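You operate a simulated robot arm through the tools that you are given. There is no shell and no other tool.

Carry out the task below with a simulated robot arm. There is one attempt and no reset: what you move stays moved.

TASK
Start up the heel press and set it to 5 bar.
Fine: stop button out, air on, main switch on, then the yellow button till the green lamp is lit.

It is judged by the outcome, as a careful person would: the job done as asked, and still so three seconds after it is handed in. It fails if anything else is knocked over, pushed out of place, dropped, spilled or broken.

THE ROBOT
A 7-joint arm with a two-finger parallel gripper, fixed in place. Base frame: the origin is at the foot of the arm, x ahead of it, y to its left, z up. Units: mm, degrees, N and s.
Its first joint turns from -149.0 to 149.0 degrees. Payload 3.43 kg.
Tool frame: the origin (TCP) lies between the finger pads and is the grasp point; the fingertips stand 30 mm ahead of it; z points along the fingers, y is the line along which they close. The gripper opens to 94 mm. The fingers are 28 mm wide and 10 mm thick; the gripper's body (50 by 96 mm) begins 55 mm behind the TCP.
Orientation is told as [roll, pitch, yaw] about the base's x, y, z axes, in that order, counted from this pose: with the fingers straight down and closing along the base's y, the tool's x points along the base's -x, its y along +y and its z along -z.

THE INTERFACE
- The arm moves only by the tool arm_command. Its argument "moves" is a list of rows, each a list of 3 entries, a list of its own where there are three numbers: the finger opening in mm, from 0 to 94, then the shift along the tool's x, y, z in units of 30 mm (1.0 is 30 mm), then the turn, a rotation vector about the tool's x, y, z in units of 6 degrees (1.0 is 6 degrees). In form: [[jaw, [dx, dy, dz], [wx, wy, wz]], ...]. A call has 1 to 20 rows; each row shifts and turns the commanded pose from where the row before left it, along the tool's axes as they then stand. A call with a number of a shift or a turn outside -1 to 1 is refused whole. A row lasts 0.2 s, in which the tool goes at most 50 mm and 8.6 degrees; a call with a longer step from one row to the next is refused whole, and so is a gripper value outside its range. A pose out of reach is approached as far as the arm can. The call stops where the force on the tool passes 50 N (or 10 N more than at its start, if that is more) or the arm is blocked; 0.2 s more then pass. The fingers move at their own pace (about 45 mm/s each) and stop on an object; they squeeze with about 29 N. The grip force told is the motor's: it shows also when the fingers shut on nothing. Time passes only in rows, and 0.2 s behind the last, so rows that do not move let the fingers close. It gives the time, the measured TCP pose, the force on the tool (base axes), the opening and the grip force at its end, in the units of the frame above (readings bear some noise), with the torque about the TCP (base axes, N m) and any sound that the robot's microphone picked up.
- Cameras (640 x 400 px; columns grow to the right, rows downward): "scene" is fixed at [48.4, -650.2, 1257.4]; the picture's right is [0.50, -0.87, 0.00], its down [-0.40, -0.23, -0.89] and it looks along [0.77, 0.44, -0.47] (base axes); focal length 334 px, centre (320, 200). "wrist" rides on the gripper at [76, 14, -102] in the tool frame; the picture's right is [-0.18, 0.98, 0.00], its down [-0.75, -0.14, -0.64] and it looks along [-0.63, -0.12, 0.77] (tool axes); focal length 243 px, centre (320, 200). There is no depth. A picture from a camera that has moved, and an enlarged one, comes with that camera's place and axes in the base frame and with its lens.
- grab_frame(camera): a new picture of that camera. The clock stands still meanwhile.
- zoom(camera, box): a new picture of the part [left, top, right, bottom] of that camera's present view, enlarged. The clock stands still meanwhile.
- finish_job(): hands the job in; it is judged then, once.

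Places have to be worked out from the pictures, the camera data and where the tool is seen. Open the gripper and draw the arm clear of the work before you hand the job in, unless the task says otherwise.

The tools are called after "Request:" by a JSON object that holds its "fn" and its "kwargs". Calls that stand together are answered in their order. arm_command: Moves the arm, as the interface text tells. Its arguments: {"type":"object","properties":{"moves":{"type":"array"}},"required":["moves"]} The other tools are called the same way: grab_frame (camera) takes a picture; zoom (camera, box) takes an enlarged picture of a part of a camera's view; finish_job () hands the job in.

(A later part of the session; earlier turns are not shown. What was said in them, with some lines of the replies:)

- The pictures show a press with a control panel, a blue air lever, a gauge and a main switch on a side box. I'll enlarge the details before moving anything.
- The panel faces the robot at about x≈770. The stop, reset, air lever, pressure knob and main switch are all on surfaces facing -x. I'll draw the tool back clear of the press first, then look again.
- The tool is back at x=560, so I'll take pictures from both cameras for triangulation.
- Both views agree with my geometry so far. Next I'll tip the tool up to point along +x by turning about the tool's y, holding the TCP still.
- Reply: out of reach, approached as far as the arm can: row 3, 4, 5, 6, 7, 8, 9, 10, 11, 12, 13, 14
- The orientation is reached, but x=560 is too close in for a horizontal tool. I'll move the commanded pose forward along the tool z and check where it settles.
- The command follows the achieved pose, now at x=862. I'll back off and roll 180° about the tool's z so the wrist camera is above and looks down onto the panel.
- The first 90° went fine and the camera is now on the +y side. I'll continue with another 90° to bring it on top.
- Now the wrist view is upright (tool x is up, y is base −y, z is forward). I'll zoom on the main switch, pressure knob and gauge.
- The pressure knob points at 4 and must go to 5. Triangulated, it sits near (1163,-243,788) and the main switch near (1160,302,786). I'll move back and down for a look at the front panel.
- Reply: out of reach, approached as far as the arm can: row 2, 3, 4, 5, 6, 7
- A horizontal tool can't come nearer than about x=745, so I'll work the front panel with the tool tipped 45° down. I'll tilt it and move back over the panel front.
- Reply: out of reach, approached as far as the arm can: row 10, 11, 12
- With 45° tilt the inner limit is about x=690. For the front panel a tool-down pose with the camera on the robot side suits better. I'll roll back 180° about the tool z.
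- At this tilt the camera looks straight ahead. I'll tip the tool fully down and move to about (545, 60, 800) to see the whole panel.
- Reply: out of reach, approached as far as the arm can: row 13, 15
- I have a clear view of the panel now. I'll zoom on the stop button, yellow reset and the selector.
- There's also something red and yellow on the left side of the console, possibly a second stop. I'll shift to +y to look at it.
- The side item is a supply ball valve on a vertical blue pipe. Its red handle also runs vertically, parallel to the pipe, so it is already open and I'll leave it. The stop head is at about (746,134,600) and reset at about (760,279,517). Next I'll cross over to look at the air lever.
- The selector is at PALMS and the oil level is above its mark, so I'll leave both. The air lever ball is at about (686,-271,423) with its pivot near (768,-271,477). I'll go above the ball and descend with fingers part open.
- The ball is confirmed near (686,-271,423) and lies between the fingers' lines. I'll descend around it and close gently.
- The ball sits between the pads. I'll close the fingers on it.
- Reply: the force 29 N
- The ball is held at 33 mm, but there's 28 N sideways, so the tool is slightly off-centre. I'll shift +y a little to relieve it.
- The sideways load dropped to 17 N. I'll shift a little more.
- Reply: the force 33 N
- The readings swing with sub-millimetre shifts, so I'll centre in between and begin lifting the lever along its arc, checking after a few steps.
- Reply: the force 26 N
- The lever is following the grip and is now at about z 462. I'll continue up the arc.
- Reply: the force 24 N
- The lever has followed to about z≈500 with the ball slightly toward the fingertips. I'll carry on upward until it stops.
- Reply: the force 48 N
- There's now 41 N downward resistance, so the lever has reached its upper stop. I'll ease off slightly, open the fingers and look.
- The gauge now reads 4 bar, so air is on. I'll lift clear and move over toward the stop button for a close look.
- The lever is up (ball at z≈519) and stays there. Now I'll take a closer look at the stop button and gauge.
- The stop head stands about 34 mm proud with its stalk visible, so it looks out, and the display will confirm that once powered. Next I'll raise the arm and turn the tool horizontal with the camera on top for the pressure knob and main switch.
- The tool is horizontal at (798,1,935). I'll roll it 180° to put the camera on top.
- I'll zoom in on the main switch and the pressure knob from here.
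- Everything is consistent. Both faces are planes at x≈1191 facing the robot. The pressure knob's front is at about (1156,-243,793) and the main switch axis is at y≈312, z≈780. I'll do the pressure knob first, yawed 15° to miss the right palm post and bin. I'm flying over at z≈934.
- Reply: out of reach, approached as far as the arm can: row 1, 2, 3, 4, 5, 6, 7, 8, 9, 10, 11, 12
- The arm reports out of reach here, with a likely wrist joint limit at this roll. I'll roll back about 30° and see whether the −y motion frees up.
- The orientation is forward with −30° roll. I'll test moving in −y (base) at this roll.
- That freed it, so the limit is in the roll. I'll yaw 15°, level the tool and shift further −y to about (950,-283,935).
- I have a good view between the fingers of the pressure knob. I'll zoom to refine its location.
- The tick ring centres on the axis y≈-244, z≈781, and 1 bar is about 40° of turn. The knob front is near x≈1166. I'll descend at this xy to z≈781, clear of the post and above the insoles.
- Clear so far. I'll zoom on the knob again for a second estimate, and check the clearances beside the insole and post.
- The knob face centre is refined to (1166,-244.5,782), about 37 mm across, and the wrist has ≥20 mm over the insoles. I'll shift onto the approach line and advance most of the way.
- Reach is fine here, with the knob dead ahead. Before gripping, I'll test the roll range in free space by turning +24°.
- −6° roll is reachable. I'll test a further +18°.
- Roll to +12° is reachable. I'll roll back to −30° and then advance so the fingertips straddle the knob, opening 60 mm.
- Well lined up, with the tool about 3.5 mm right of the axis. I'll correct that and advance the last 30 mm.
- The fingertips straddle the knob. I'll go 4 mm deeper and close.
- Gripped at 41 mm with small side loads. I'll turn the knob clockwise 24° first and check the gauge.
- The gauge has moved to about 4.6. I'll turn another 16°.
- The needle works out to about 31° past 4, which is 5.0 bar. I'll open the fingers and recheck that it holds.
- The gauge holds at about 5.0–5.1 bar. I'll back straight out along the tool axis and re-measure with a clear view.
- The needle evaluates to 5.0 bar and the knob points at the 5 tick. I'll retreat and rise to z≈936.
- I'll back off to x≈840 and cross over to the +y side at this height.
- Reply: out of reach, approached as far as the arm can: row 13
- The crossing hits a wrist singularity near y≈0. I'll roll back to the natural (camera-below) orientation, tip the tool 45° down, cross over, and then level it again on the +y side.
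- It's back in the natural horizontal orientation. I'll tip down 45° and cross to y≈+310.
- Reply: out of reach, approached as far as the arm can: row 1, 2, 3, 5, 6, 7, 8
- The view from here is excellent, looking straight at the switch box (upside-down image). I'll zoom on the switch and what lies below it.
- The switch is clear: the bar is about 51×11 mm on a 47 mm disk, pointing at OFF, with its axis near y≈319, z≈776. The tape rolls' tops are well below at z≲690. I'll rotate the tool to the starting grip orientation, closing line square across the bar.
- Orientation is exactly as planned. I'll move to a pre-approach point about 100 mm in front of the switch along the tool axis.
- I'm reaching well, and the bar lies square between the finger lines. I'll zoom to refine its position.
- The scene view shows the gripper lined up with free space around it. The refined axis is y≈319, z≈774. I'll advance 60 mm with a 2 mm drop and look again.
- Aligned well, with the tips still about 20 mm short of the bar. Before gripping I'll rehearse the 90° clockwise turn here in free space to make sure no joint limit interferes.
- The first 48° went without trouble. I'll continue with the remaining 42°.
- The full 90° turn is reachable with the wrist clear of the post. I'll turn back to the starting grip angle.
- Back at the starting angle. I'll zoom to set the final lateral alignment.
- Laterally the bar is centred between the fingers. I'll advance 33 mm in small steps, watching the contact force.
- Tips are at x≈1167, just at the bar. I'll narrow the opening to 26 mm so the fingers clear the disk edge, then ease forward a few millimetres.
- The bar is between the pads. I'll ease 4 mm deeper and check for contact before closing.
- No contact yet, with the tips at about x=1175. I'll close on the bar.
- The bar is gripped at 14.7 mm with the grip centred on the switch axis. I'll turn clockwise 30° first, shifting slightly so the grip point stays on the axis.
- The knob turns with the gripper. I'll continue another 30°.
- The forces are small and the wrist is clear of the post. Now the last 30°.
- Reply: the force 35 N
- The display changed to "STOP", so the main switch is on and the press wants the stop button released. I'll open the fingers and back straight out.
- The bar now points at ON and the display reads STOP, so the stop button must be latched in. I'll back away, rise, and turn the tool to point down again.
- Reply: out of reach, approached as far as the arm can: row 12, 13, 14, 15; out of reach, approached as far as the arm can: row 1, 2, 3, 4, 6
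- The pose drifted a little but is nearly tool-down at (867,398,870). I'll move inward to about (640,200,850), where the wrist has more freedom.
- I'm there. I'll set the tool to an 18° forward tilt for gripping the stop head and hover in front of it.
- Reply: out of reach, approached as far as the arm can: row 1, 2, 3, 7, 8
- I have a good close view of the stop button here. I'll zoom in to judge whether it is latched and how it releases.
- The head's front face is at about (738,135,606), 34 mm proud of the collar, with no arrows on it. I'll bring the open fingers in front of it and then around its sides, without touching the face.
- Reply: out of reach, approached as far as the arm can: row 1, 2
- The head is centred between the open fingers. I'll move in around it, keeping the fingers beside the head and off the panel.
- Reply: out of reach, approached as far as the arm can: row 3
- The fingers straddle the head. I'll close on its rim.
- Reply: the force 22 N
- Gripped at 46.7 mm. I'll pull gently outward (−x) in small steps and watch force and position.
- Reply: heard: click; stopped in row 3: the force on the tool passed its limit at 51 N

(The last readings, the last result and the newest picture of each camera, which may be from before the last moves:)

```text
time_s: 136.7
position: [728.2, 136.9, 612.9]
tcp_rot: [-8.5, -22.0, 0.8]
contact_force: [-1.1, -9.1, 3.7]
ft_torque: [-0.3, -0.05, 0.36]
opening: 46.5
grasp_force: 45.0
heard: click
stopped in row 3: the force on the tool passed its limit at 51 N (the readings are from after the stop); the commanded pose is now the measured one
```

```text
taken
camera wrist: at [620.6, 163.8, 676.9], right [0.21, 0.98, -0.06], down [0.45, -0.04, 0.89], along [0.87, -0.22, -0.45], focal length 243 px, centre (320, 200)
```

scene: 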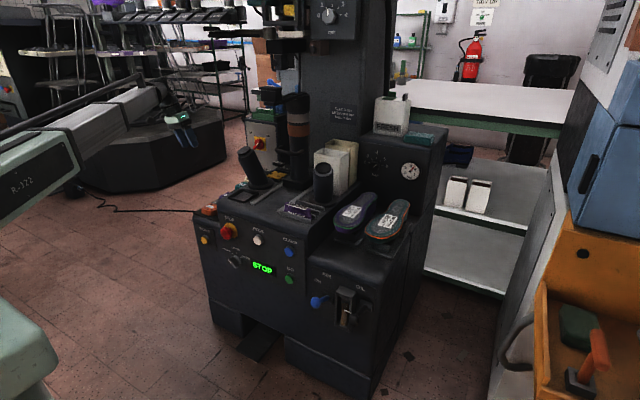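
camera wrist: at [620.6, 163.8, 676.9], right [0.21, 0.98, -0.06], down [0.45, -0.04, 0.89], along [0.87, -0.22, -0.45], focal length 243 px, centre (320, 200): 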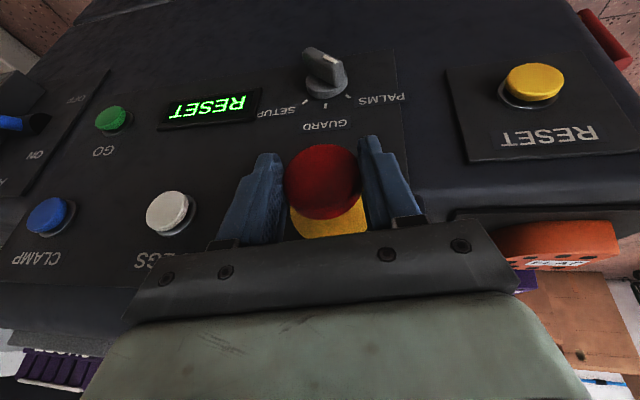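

A click was heard and the display changed to RESET, so the stop button is out. I'll open the fingers and back away without pushing the head.

Request:
{"fn": "arm_command", "kwargs": {"moves": [[60, [0, 0, 0], [0, 0, 0]], [75, [0, 0, 0], [0, 0, 0]], [84, [0, 0, 0], [0, 0, 0]], [84, [0, 0, 0], [0, 0, 0]], [84, [0.6, -0.03, -0.25], [0, 0, 0]], [84, [0.8, -0.03, -0.35], [0, 0, 0]], [84, [0, 0, -0.8], [0, 0, 0]], [84, [0, 0, 0], [0, 0, 0]]]}}

Request:
{"fn": "grab_frame", "kwargs": {"camera": "wrist"}}

Request:
{"fn": "zoom", "kwargs": {"camera": "scene", "box": [190, 190, 330, 290]}}

```text
time_s: 138.5
position: [674.7, 142.9, 635.5]
tcp_rot: [-8.4, -21.9, 0.7]
contact_force: [-0.5, 0.6, 0.2]
ft_torque: [0.02, 0.0, -0.01]
opening: 83.8
grasp_force: 0.0
```

```text
taken
camera wrist: at [566.8, 169.1, 699.8], right [0.21, 0.98, -0.06], down [0.45, -0.04, 0.89], along [0.87, -0.22, -0.45], focal length 243 px, centre (320, 200)
```

wrist: 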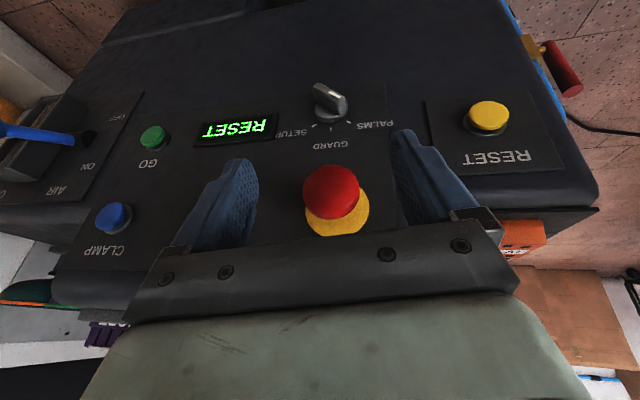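

```text
4.00 times, centred on (260, 240) of scene
camera zoom: at [48.4, -650.2, 1257.4], right [0.5, -0.87, 0.0], down [-0.4, -0.23, -0.89], along [0.77, 0.44, -0.47], focal length 1334 px, centre (560, 40)
```

zoom: 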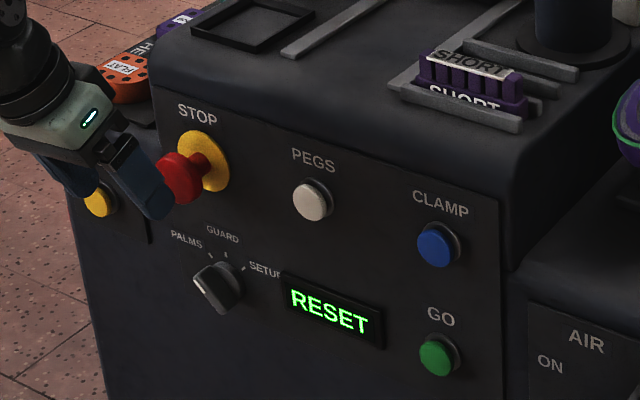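

The stop button stays out and the display shows RESET. Next is the yellow button at about (758,278,519). I'll close the fingers, tilt the tool to about 45° and straighten its roll.

Request:
{"fn": "arm_command", "kwargs": {"moves": [[50, [0, 0, -0.5], [-0.62, 0.03, 0.25]], [20, [0, 0, -0.3], [-0.62, 0.03, 0.25]], [0, [0, 0, 0], [0, -0.95, 0]], [0, [0, 0, 0], [0, -0.95, 0]], [0, [0, 0, 0], [0, -0.95, 0]], [0, [0, 0, 0], [0, -0.95, 0]], [0, [0, 0, 0], [0, 0, 0]]]}}

Request:
{"fn": "grab_frame", "kwargs": {"camera": "wrist"}}

```text
time_s: 140.1
position: [664.0, 153.1, 645.3]
tcp_rot: [-7.8, -45.7, 2.5]
contact_force: [0.4, 0.1, 0.1]
ft_torque: [0.01, 0.01, -0.04]
opening: 0.0
grasp_force: 28.9
out of reach, approached as far as the arm can: row 1, 2
```

```text
taken
camera wrist: at [539.2, 174.4, 659.8], right [0.18, 0.98, 0.04], down [0.06, -0.05, 1.0], along [0.98, -0.18, -0.07], focal length 243 px, centre (320, 200)
```

wrist: 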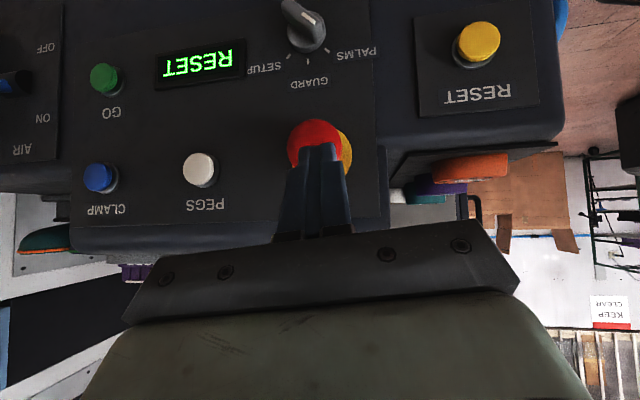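

RESET is refined to (757,276,518). I'll move sideways and then down to stop about 35 mm in front of the yellow button.

Request:
{"fn": "arm_command", "kwargs": {"moves": [[0, [-0.026, 0.834, -0.088], [0, 0, 0]], [0, [-0.026, 0.834, -0.088], [0, 0, 0]], [0, [-0.026, 0.834, -0.088], [0, 0, 0]], [0, [-0.026, 0.834, -0.088], [0, 0, 0]], [0, [-0.026, 0.834, -0.088], [0, 0, 0]], [0, [0.505, 0.103, 0.836], [0, 0, 0]], [0, [0.505, 0.103, 0.836], [0, 0, 0]], [0, [0.505, 0.103, 0.836], [0, 0, 0]], [0, [0.505, 0.103, 0.836], [0, 0, 0]], [0, [0, 0, 0], [0, 0, 0]]]}}

Request:
{"fn": "grab_frame", "kwargs": {"camera": "wrist"}}

Request:
{"fn": "zoom", "kwargs": {"camera": "scene", "box": [170, 190, 310, 290]}}

```text
time_s: 142.3
position: [695.8, 277.6, 530.8]
tcp_rot: [-7.9, -45.7, 2.5]
contact_force: [0.4, -1.4, 0.5]
ft_torque: [-0.02, 0.01, -0.02]
opening: 0.0
grasp_force: 28.9
```

```text
taken
camera wrist: at [569.9, 299.7, 546.0], right [0.18, 0.98, 0.04], down [0.06, -0.05, 1.0], along [0.98, -0.18, -0.07], focal length 243 px, centre (320, 200)
```

wrist: 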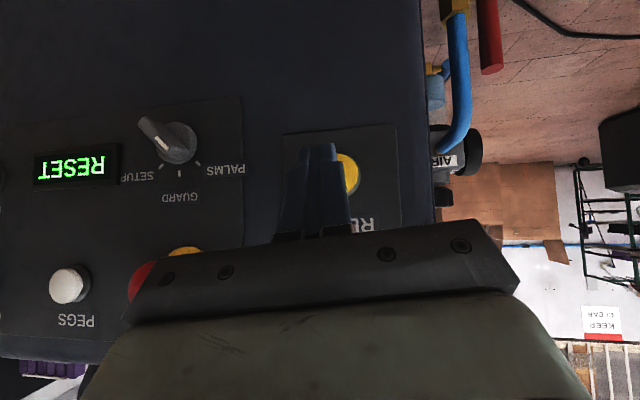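

```text
4.00 times, centred on (240, 240) of scene
camera zoom: at [48.4, -650.2, 1257.4], right [0.5, -0.87, 0.0], down [-0.4, -0.23, -0.89], along [0.77, 0.44, -0.47], focal length 1334 px, centre (640, 40)
```

zoom: 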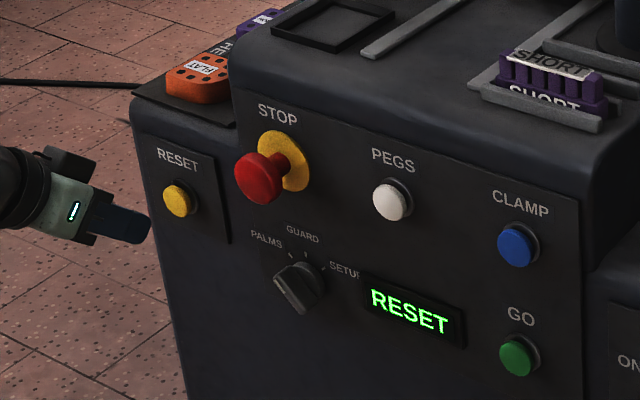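

The closed fingertip is about 35 mm ahead of the yellow button and some 6 mm to its right. I'll correct +y and advance until just short of contact.

Request:
{"fn": "arm_command", "kwargs": {"moves": [[0, [-0.22, 0.25, 0.2], [0, 0, 0]], [0, [-0.216, 0.017, 0.221], [0, 0, 0]], [0, [-0.216, 0.017, 0.221], [0, 0, 0]], [0, [0, 0, 0], [0, 0, 0]]]}}

Request:
{"fn": "zoom", "kwargs": {"camera": "wrist", "box": [240, 110, 420, 240]}}

Request:
{"fn": "zoom", "kwargs": {"camera": "scene", "box": [180, 210, 260, 270]}}

```text
time_s: 143.3
position: [722.5, 286.6, 530.9]
tcp_rot: [-7.9, -45.7, 2.5]
contact_force: [0.7, -0.6, -0.4]
ft_torque: [-0.02, 0.03, -0.01]
opening: 0.0
grasp_force: 29.3
```

```text
3.08 times, centred on (330, 175) of wrist
camera zoom: at [597.1, 307.9, 546.0], right [0.18, 0.98, 0.04], down [0.06, -0.05, 1.0], along [0.98, -0.18, -0.07], focal length 746 px, centre (289, 277)
```

zoom: 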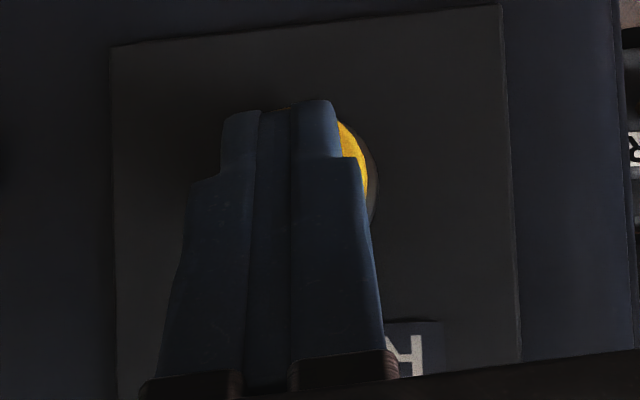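

```text
6.67 times, centred on (220, 240) of scene
camera zoom: at [48.4, -650.2, 1257.4], right [0.5, -0.87, 0.0], down [-0.4, -0.23, -0.89], along [0.77, 0.44, -0.47], focal length 2224 px, centre (987, -67)
```

zoom: 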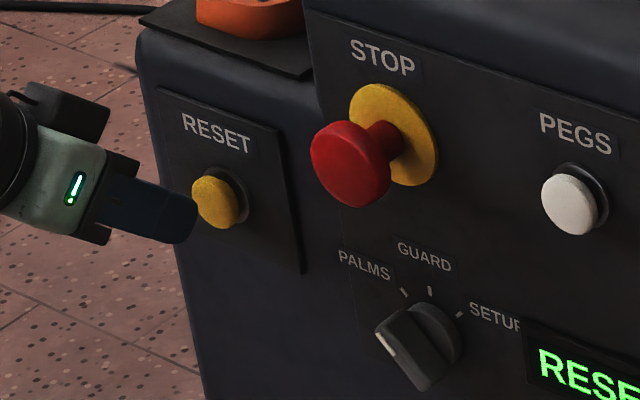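

Nearly touching and aligned within a few millimetres. I'll ease forward in small steps and watch for contact or a click.

Request:
{"fn": "arm_command", "kwargs": {"moves": [[0, [-0.07, -0.06, 0.071], [0, 0, 0]], [0, [-0.07, 0.005, 0.071], [0, 0, 0]], [0, [-0.07, 0.005, 0.071], [0, 0, 0]], [0, [0, 0, 0], [0, 0, 0]]]}}

Request:
{"fn": "zoom", "kwargs": {"camera": "scene", "box": [180, 210, 300, 290]}}

```text
time_s: 144.3
position: [731.2, 283.0, 529.7]
tcp_rot: [-8.0, -45.7, 2.6]
contact_force: [-0.6, 0.5, -0.6]
ft_torque: [0.04, -0.01, 0.02]
opening: 0.1
grasp_force: 29.3
```

```text
5.00 times, centred on (240, 250) of scene
camera zoom: at [48.4, -650.2, 1257.4], right [0.5, -0.87, 0.0], down [-0.4, -0.23, -0.89], along [0.77, 0.44, -0.47], focal length 1668 px, centre (720, -50)
```

zoom: 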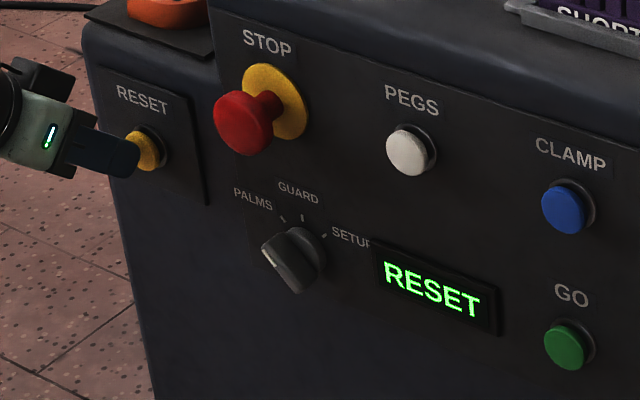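

No contact yet. I'll ease on another 6 mm.

Request:
{"fn": "arm_command", "kwargs": {"moves": [[0, [-0.07, 0.005, 0.071], [0, 0, 0]], [0, [-0.07, 0.005, 0.071], [0, 0, 0]], [0, [0, 0, 0], [0, 0, 0]]]}}

Request:
{"fn": "zoom", "kwargs": {"camera": "scene", "box": [180, 210, 300, 290]}}

```text
time_s: 145.1
position: [737.2, 282.7, 530.2]
tcp_rot: [-7.9, -45.8, 2.5]
contact_force: [-13.6, 5.7, -0.8]
ft_torque: [0.12, 0.14, 0.15]
opening: 0.3
grasp_force: 28.8
heard: click
```

```text
5.00 times, centred on (240, 250) of scene
camera zoom: at [48.4, -650.2, 1257.4], right [0.5, -0.87, 0.0], down [-0.4, -0.23, -0.89], along [0.77, 0.44, -0.47], focal length 1668 px, centre (720, -50)
```

zoom: 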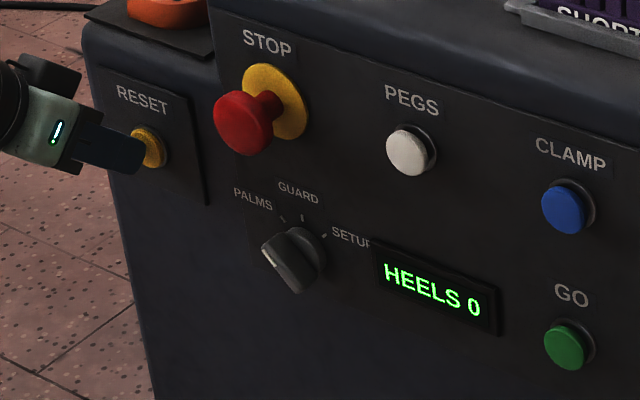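

A click was heard and the display now reads "HEELS 0". I'm still holding the button, so I'll look for the green lamp.

Request:
{"fn": "grab_frame", "kwargs": {"camera": "scene"}}

Request:
{"fn": "zoom", "kwargs": {"camera": "scene", "box": [230, 0, 450, 130]}}

Request:
{"fn": "zoom", "kwargs": {"camera": "scene", "box": [270, 230, 330, 290]}}

Request:
{"fn": "grab_frame", "kwargs": {"camera": "wrist"}}

```text
taken
```

scene: 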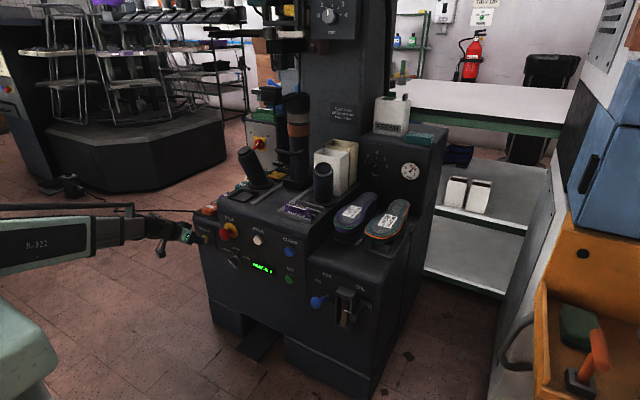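

```text
2.91 times, centred on (340, 65) of scene
camera zoom: at [48.4, -650.2, 1257.4], right [0.5, -0.87, 0.0], down [-0.4, -0.23, -0.89], along [0.77, 0.44, -0.47], focal length 970 px, centre (262, 593)
```

zoom: 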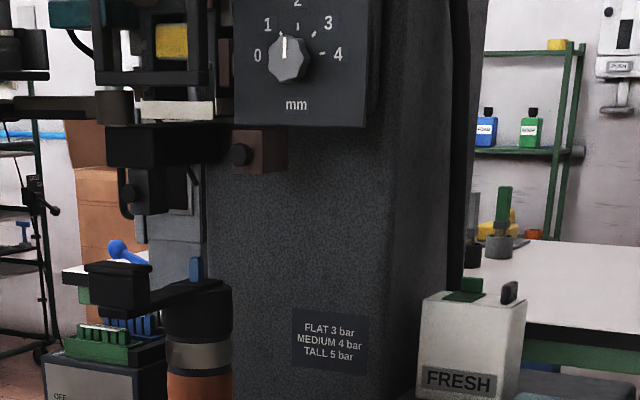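

```text
6.67 times, centred on (300, 260) of scene
camera zoom: at [48.4, -650.2, 1257.4], right [0.5, -0.87, 0.0], down [-0.4, -0.23, -0.89], along [0.77, 0.44, -0.47], focal length 2224 px, centre (453, -200)
```

zoom: 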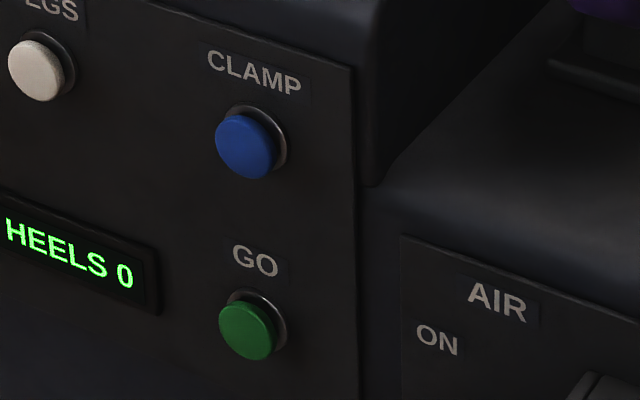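

```text
taken
camera wrist: at [611.5, 304.0, 546.3], right [0.18, 0.98, 0.04], down [0.06, -0.05, 1.0], along [0.98, -0.18, -0.07], focal length 243 px, centre (320, 200)
```

wrist: 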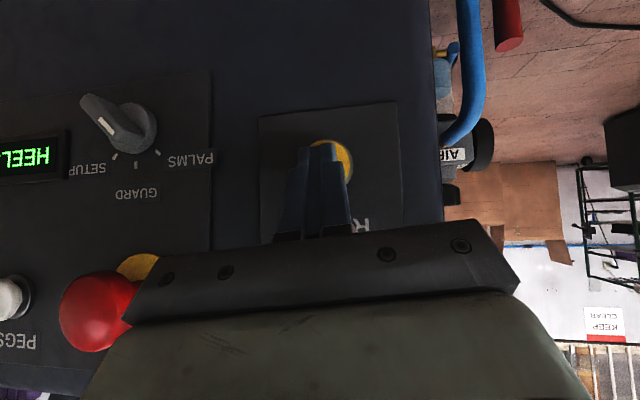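

No green lamp is visible yet, so I'll keep holding the yellow button a couple more seconds and look again.

Request:
{"fn": "arm_command", "kwargs": {"moves": [[0, [-0.03, 0.002, 0.03], [0, 0, 0]], [0, [0, 0, 0], [0, 0, 0]], [0, [0, 0, 0], [0, 0, 0]], [0, [0, 0, 0], [0, 0, 0]], [0, [0, 0, 0], [0, 0, 0]], [0, [0, 0, 0], [0, 0, 0]], [0, [0, 0, 0], [0, 0, 0]], [0, [0, 0, 0], [0, 0, 0]], [0, [0, 0, 0], [0, 0, 0]], [0, [0, 0, 0], [0, 0, 0]]]}}

Request:
{"fn": "grab_frame", "kwargs": {"camera": "scene"}}

Request:
{"fn": "zoom", "kwargs": {"camera": "scene", "box": [180, 200, 340, 300]}}

```text
time_s: 147.3
position: [739.4, 281.6, 529.9]
tcp_rot: [-7.9, -45.7, 2.5]
contact_force: [-23.0, 1.1, -0.2]
ft_torque: [0.0, 0.24, 0.0]
opening: 0.0
grasp_force: 29.1
```

```text
taken
```

scene: 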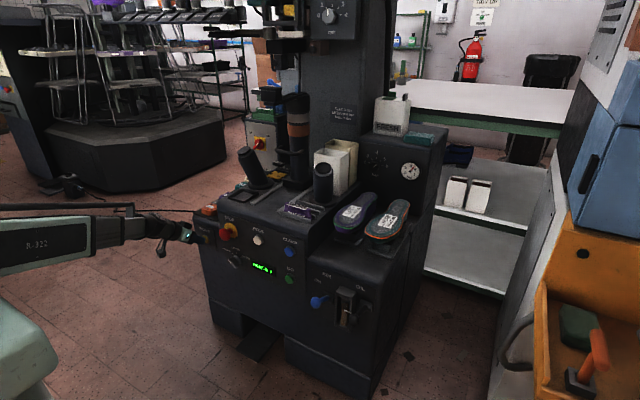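

```text
4.00 times, centred on (260, 250) of scene
camera zoom: at [48.4, -650.2, 1257.4], right [0.5, -0.87, 0.0], down [-0.4, -0.23, -0.89], along [0.77, 0.44, -0.47], focal length 1334 px, centre (560, 0)
```

zoom: 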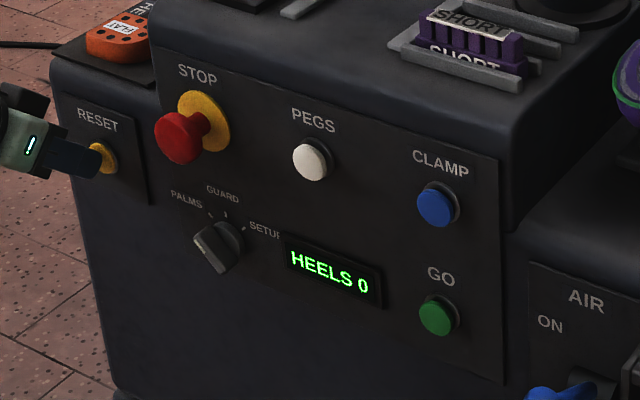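

The display stays at "HEELS 0". The lamp may be up on the column, out of the scene camera's view. I'll release the button, back away and look up with the wrist camera.

Request:
{"fn": "arm_command", "kwargs": {"moves": [[0, [0.5, -0.04, -0.5], [0, 0, 0]], [0, [0.7, -0.05, -0.7], [0, 0, 0]], [0, [0.7, -0.05, -0.7], [0, 0, 0]], [0, [0, 0, 0], [0, 0, 0]]]}}

Request:
{"fn": "zoom", "kwargs": {"camera": "scene", "box": [180, 200, 340, 300]}}

Request:
{"fn": "grab_frame", "kwargs": {"camera": "wrist"}}

```text
time_s: 148.3
position: [659.1, 283.8, 530.4]
tcp_rot: [-8.0, -45.8, 2.6]
contact_force: [0.1, 0.9, 0.8]
ft_torque: [-0.02, 0.01, 0.01]
opening: 0.0
grasp_force: 28.7
```

```text
4.00 times, centred on (260, 250) of scene
camera zoom: at [48.4, -650.2, 1257.4], right [0.5, -0.87, 0.0], down [-0.4, -0.23, -0.89], along [0.77, 0.44, -0.47], focal length 1334 px, centre (560, 0)
```

zoom: 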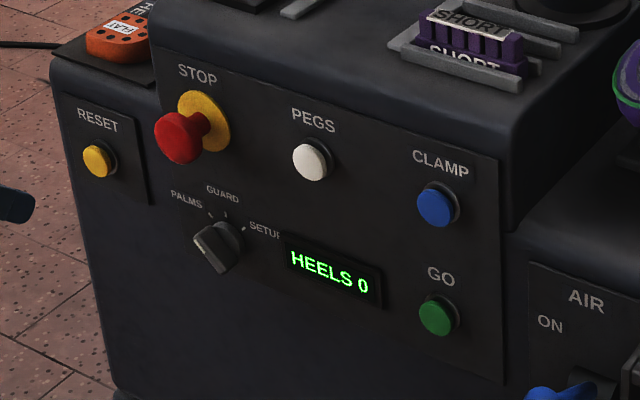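

```text
taken
camera wrist: at [532.7, 305.5, 545.2], right [0.18, 0.98, 0.04], down [0.06, -0.05, 1.0], along [0.98, -0.18, -0.07], focal length 243 px, centre (320, 200)
```

wrist: 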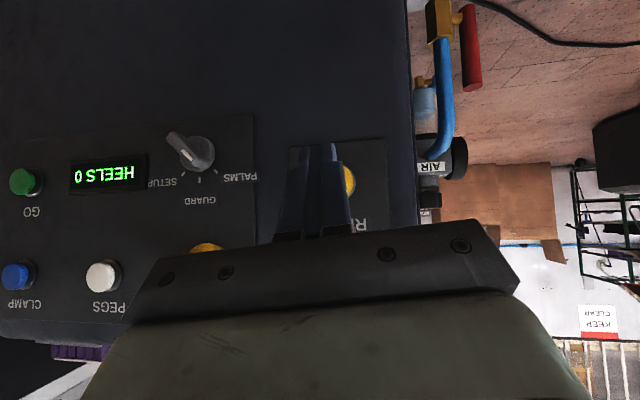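

The state holds. I'll rise and pitch the tool up so the wrist camera looks upward at the press head for the lamp.

Request:
{"fn": "arm_command", "kwargs": {"moves": [[0, [-0.7157, -0.0948, -0.6919], [0, 0, 0]], [0, [-0.7157, -0.0948, -0.6919], [0, 0, 0]], [0, [-0.7157, -0.0948, -0.6919], [0, 0, 0]], [0, [-0.7157, -0.0948, -0.6919], [0, 0, 0]], [0, [-0.7157, -0.0948, -0.6919], [0, 0, 0]], [0, [-0.7157, -0.0948, -0.6919], [0, 0, 0]], [0, [-0.7157, -0.0948, -0.6919], [0, 0, 0]], [0, [-0.7157, -0.0948, -0.6919], [0, 0, 0]], [0, [-0.7157, -0.0948, -0.6919], [0, 0, 0]], [0, [-0.7157, -0.0948, -0.6919], [0, 0, 0]], [0, [-0.7, 0.05, 0.7], [0, 0, 0]], [0, [-0.7, 0.05, 0.7], [0, 0, 0]], [0, [-0.7, 0.05, 0.7], [0, 0, 0]], [0, [0, 0, 0], [0, 0, 0]]]}}

Request:
{"fn": "grab_frame", "kwargs": {"camera": "wrist"}}

```text
time_s: 151.3
position: [747.2, 283.2, 830.6]
tcp_rot: [-8.0, -45.8, 2.5]
contact_force: [-0.2, 0.3, 0.2]
ft_torque: [-0.02, -0.01, -0.02]
opening: 0.0
grasp_force: 29.0
```

```text
taken
camera wrist: at [622.0, 305.7, 845.7], right [0.18, 0.98, 0.04], down [0.06, -0.05, 1.0], along [0.98, -0.18, -0.07], focal length 243 px, centre (320, 200)
```

wrist: 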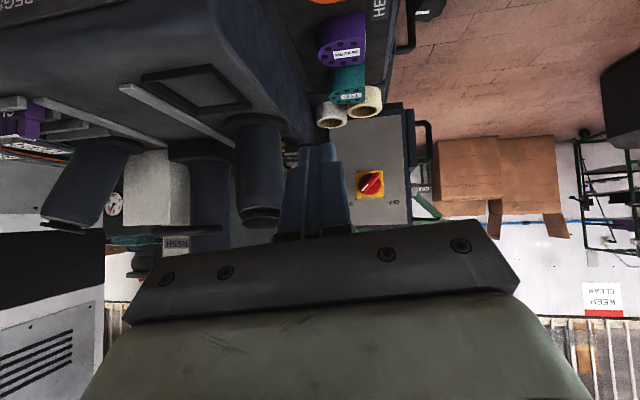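

I'll pitch up toward horizontal so the camera looks up at the column head.

Request:
{"fn": "arm_command", "kwargs": {"moves": [[0, [0, 0, 0], [0, -1, 0]], [0, [0, 0, 0], [0, -1, 0]], [0, [0, 0, 0], [0, -1, 0]], [0, [0, 0, 0], [0, -1, 0]], [0, [0, 0, 0], [0, -1, 0]], [0, [0, 0, 0], [0, -1, 0]], [0, [0, 0, 0], [0, -1, 0]], [0, [0, 0, 0], [0, 0, 0]]]}}

Request:
{"fn": "grab_frame", "kwargs": {"camera": "wrist"}}

```text
time_s: 153.1
position: [746.8, 283.0, 831.1]
tcp_rot: [-70.2, -84.1, 67.0]
contact_force: [-0.4, 0.2, -0.6]
ft_torque: [0.03, 0.01, 0.01]
opening: 0.0
grasp_force: 28.9
```

```text
taken
camera wrist: at [642.4, 295.4, 757.6], right [0.06, 0.99, 0.09], down [-0.62, -0.03, 0.79], along [0.78, -0.1, 0.61], focal length 243 px, centre (320, 200)
```

wrist: 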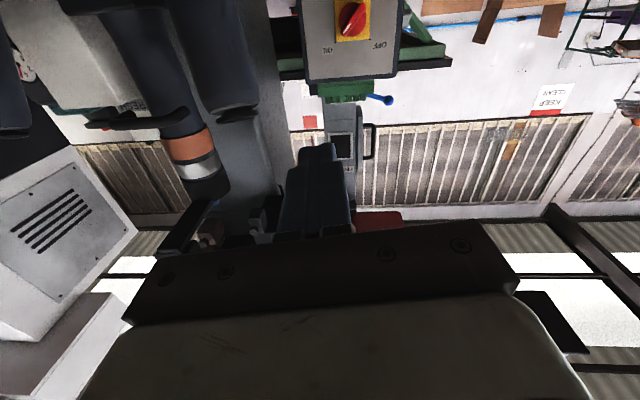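

The gripper blocks the upward view in this orientation. I'll roll 90° so the image's long axis is vertical, with the camera on the +y side looking toward the column.

Request:
{"fn": "arm_command", "kwargs": {"moves": [[0, [0, 0, 0], [0, 0, 1]], [0, [0, 0, 0], [0, 0, 1]], [0, [0, 0, 0], [0, 0, 1]], [0, [0, 0, 0], [0, 0, 1]], [0, [0, 0, 0], [0, 0, 1]], [0, [0, 0, 0], [0, 0, 1]], [0, [0, 0, 0], [0, 0, 1]], [0, [0, 0, 0], [0, 0, 1]], [0, [0, 0, 0], [0, 0, 1]], [0, [0, 0, 0], [0, 0, 1]], [0, [0, 0, 0], [0, 0, 1]], [0, [0, 0, 0], [0, 0, 1]], [0, [0, 0, 0], [0, 0, 1]], [0, [0, 0, 0], [0, 0, 1]], [0, [0, 0, 0], [0, 0, 1]], [0, [0, 0, 0], [0, 0, 0]]]}}

Request:
{"fn": "grab_frame", "kwargs": {"camera": "wrist"}}

```text
time_s: 156.5
position: [747.6, 283.9, 830.5]
tcp_rot: [87.8, -5.5, -93.3]
contact_force: [0.8, 0.8, -0.1]
ft_torque: [-0.02, -0.02, 0.03]
opening: 0.0
grasp_force: 29.3
```

```text
taken
camera wrist: at [650.0, 365.9, 841.7], right [0.03, -0.09, 1.0], down [-0.69, -0.72, -0.05], along [0.73, -0.68, -0.08], focal length 243 px, centre (320, 200)
```

wrist: 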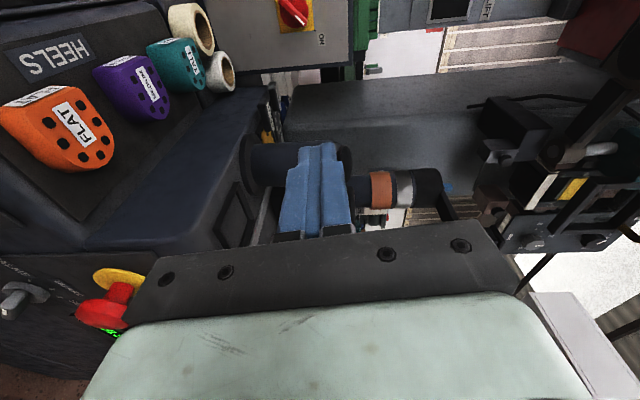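

The right side of the image is up, and the press head is at the right. I'll zoom there for a lamp.

Request:
{"fn": "zoom", "kwargs": {"camera": "wrist", "box": [440, 40, 640, 300]}}

Request:
{"fn": "zoom", "kwargs": {"camera": "wrist", "box": [240, 0, 480, 160]}}

```text
1.54 times, centred on (540, 170) of wrist
camera zoom: at [650.0, 365.9, 841.7], right [0.03, -0.09, 1.0], down [-0.69, -0.72, -0.05], along [0.73, -0.68, -0.08], focal length 373 px, centre (-18, 246)
```

zoom: 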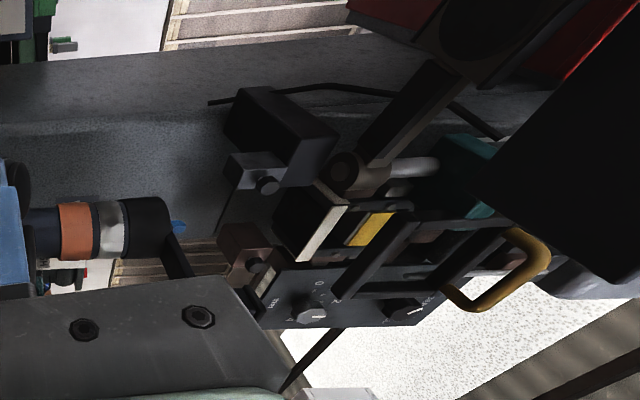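

```text
2.50 times, centred on (360, 80) of wrist
camera zoom: at [650.0, 365.9, 841.7], right [0.03, -0.09, 1.0], down [-0.69, -0.72, -0.05], along [0.73, -0.68, -0.08], focal length 606 px, centre (220, 500)
```

zoom: 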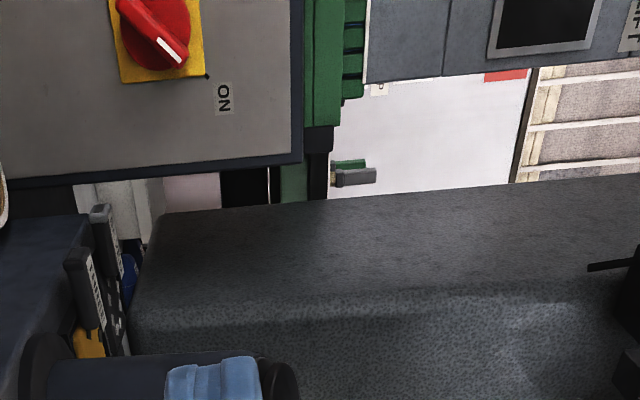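

I see the head but not its top. I'll pitch the tool up 30° to see higher.

Request:
{"fn": "arm_command", "kwargs": {"moves": [[0, [0, 0.5, 0], [0, 0, 0]], [0, [0, 1, 0], [0, 0, 0]], [0, [0, 1, 0], [-1, 0, 0]], [0, [0, 0, 0], [-1, 0, 0]], [0, [0, 0, 0], [-1, 0, 0]], [0, [0, 0, 0], [-1, 0, 0]], [0, [0, 0, 0], [-1, 0, 0]], [0, [0, 0, 0], [0, 0, 0]]]}}

Request:
{"fn": "grab_frame", "kwargs": {"camera": "wrist"}}

```text
time_s: 158.3
position: [750.2, 290.4, 906.2]
tcp_rot: [118.0, -5.5, -93.2]
contact_force: [-0.2, 0.4, -0.2]
ft_torque: [0.03, -0.01, 0.05]
opening: 0.0
grasp_force: 28.8
```

```text
taken
camera wrist: at [657.0, 367.2, 862.9], right [-0.47, -0.07, 0.88], down [-0.54, -0.76, -0.35], along [0.7, -0.64, 0.32], focal length 243 px, centre (320, 200)
```

wrist: 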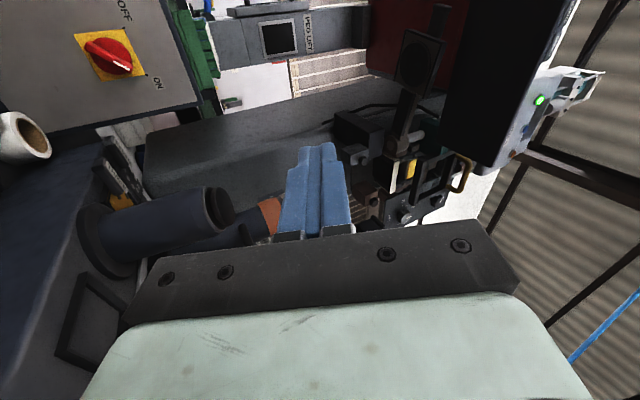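

A green glow shows on the press head at (540,100). I'll zoom on it.

Request:
{"fn": "zoom", "kwargs": {"camera": "wrist", "box": [490, 50, 620, 150]}}

Request:
{"fn": "zoom", "kwargs": {"camera": "scene", "box": [390, 150, 430, 180]}}

Request:
{"fn": "grab_frame", "kwargs": {"camera": "scene"}}

```text
4.00 times, centred on (555, 100) of wrist
camera zoom: at [657.0, 367.2, 862.9], right [-0.47, -0.07, 0.88], down [-0.54, -0.76, -0.35], along [0.7, -0.64, 0.32], focal length 970 px, centre (-620, 600)
```

zoom: 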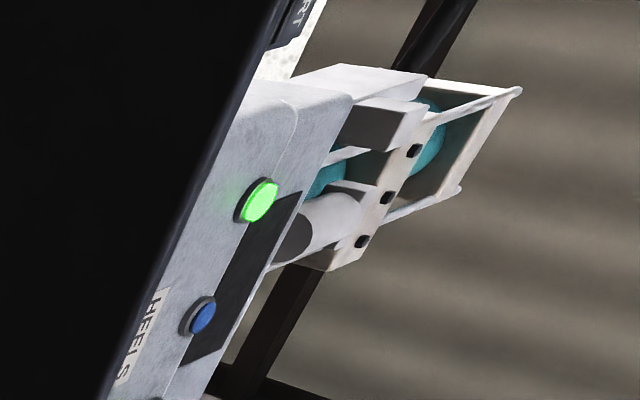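

```text
13.33 times, centred on (410, 165) of scene
camera zoom: at [48.4, -650.2, 1257.4], right [0.5, -0.87, 0.0], down [-0.4, -0.23, -0.89], along [0.77, 0.44, -0.47], focal length 4447 px, centre (-880, 667)
```

zoom: 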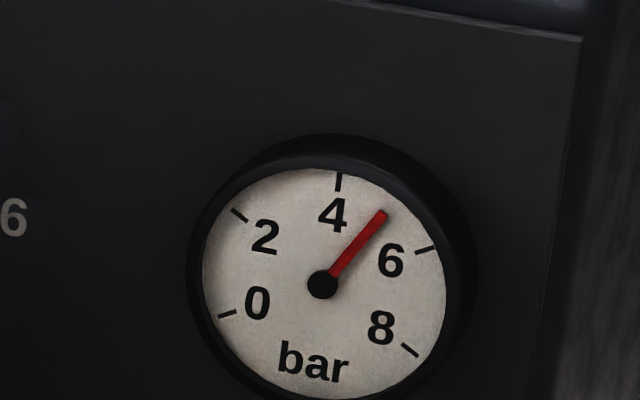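

```text
taken
```

scene: 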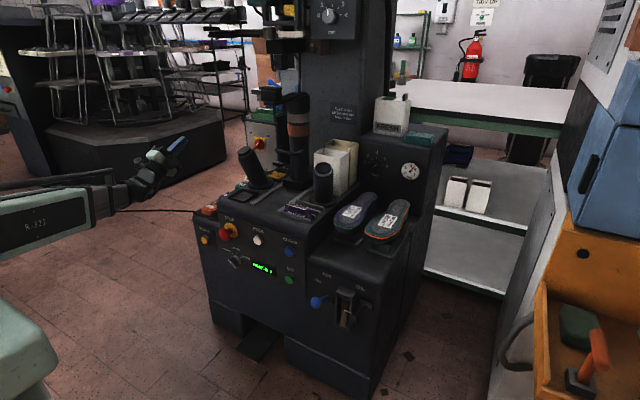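

The green lamp on the head is lit, the gauge reads 5 bar, the stop is out, and air and main are on. I'll open the gripper and draw the arm clear.

Request:
{"fn": "arm_command", "kwargs": {"moves": [[40, [0.5, 0, -0.5], [0, 0, 0]], [80, [1, 0, -0.5], [0, 0, 0]], [94, [1, 0, -0.5], [0, 0, 0]], [94, [1, 0, -0.5], [0, 0, 0]], [94, [0, 0, 0], [0, 0, 0]], [94, [0, 0, 0], [0, 0, 0]]]}}

Request:
{"fn": "grab_frame", "kwargs": {"camera": "scene"}}

Request:
{"fn": "zoom", "kwargs": {"camera": "scene", "box": [180, 130, 440, 310]}}

Request:
{"fn": "grab_frame", "kwargs": {"camera": "wrist"}}

```text
time_s: 159.7
position: [703.2, 395.0, 867.8]
tcp_rot: [117.9, -5.6, -93.2]
contact_force: [-0.4, 0.4, -0.7]
ft_torque: [-0.02, -0.01, 0.01]
opening: 93.7
grasp_force: 0.0
```

```text
taken
```

scene: 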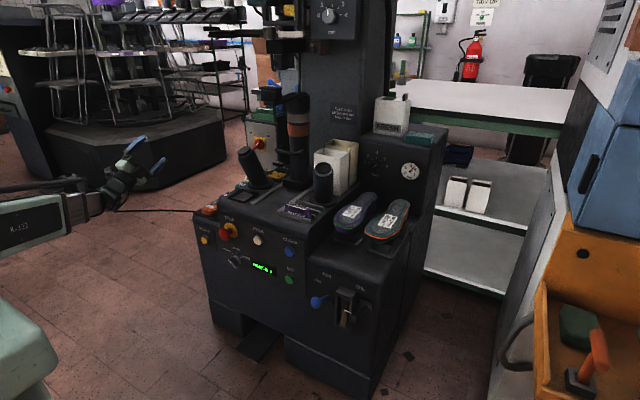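

```text
2.22 times, centred on (310, 220) of scene
camera zoom: at [48.4, -650.2, 1257.4], right [0.5, -0.87, 0.0], down [-0.4, -0.23, -0.89], along [0.77, 0.44, -0.47], focal length 741 px, centre (342, 156)
```

zoom: 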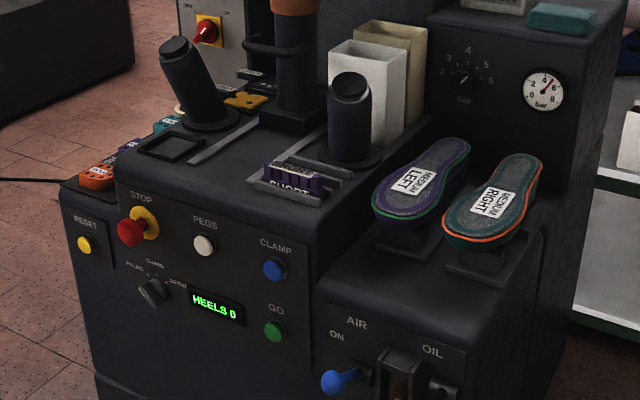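

```text
taken
camera wrist: at [611.0, 472.0, 825.2], right [-0.47, -0.07, 0.88], down [-0.54, -0.76, -0.35], along [0.7, -0.64, 0.31], focal length 243 px, centre (320, 200)
```

wrist: 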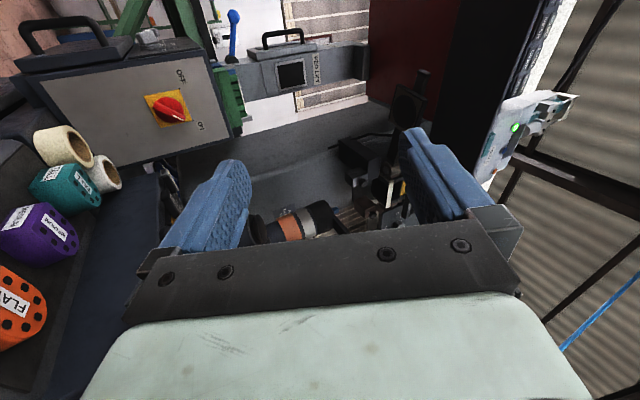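

The arm is clear with the gripper open. The green lamp is still lit, the gauge reads 5 bar, the main switch is ON, the stop is out, air is on, and nothing else has moved. I'm handing the job in.

Request:
{"fn": "finish_job", "kwargs": {}}

```text
The job is handed in.
```

The heel press is started up and set to 5 bar, and I've handed the job in.

- **Air:** I raised the blue lever to ON. The red-handled valve on the supply pipe at the left side was already open, so I left it.
- **Pressure:** I turned the knob from 4 to 5. The gauge reads 5 bar.
- **Main switch:** I turned it to ON. The display then showed STOP.
- **Stop button:** It was latched in, although it had looked out. I pulled it out with a click, and the display changed to RESET. This came after the air and main switch, so the order differed from yours.
- **Yellow button:** I held it for about 2.5 seconds. The green lamp on the press head was lit when I could see it just after letting go, and it was still lit at hand-in. The display reads "HEELS 0".

Nothing else was moved, and the gripper is open with the arm drawn clear.
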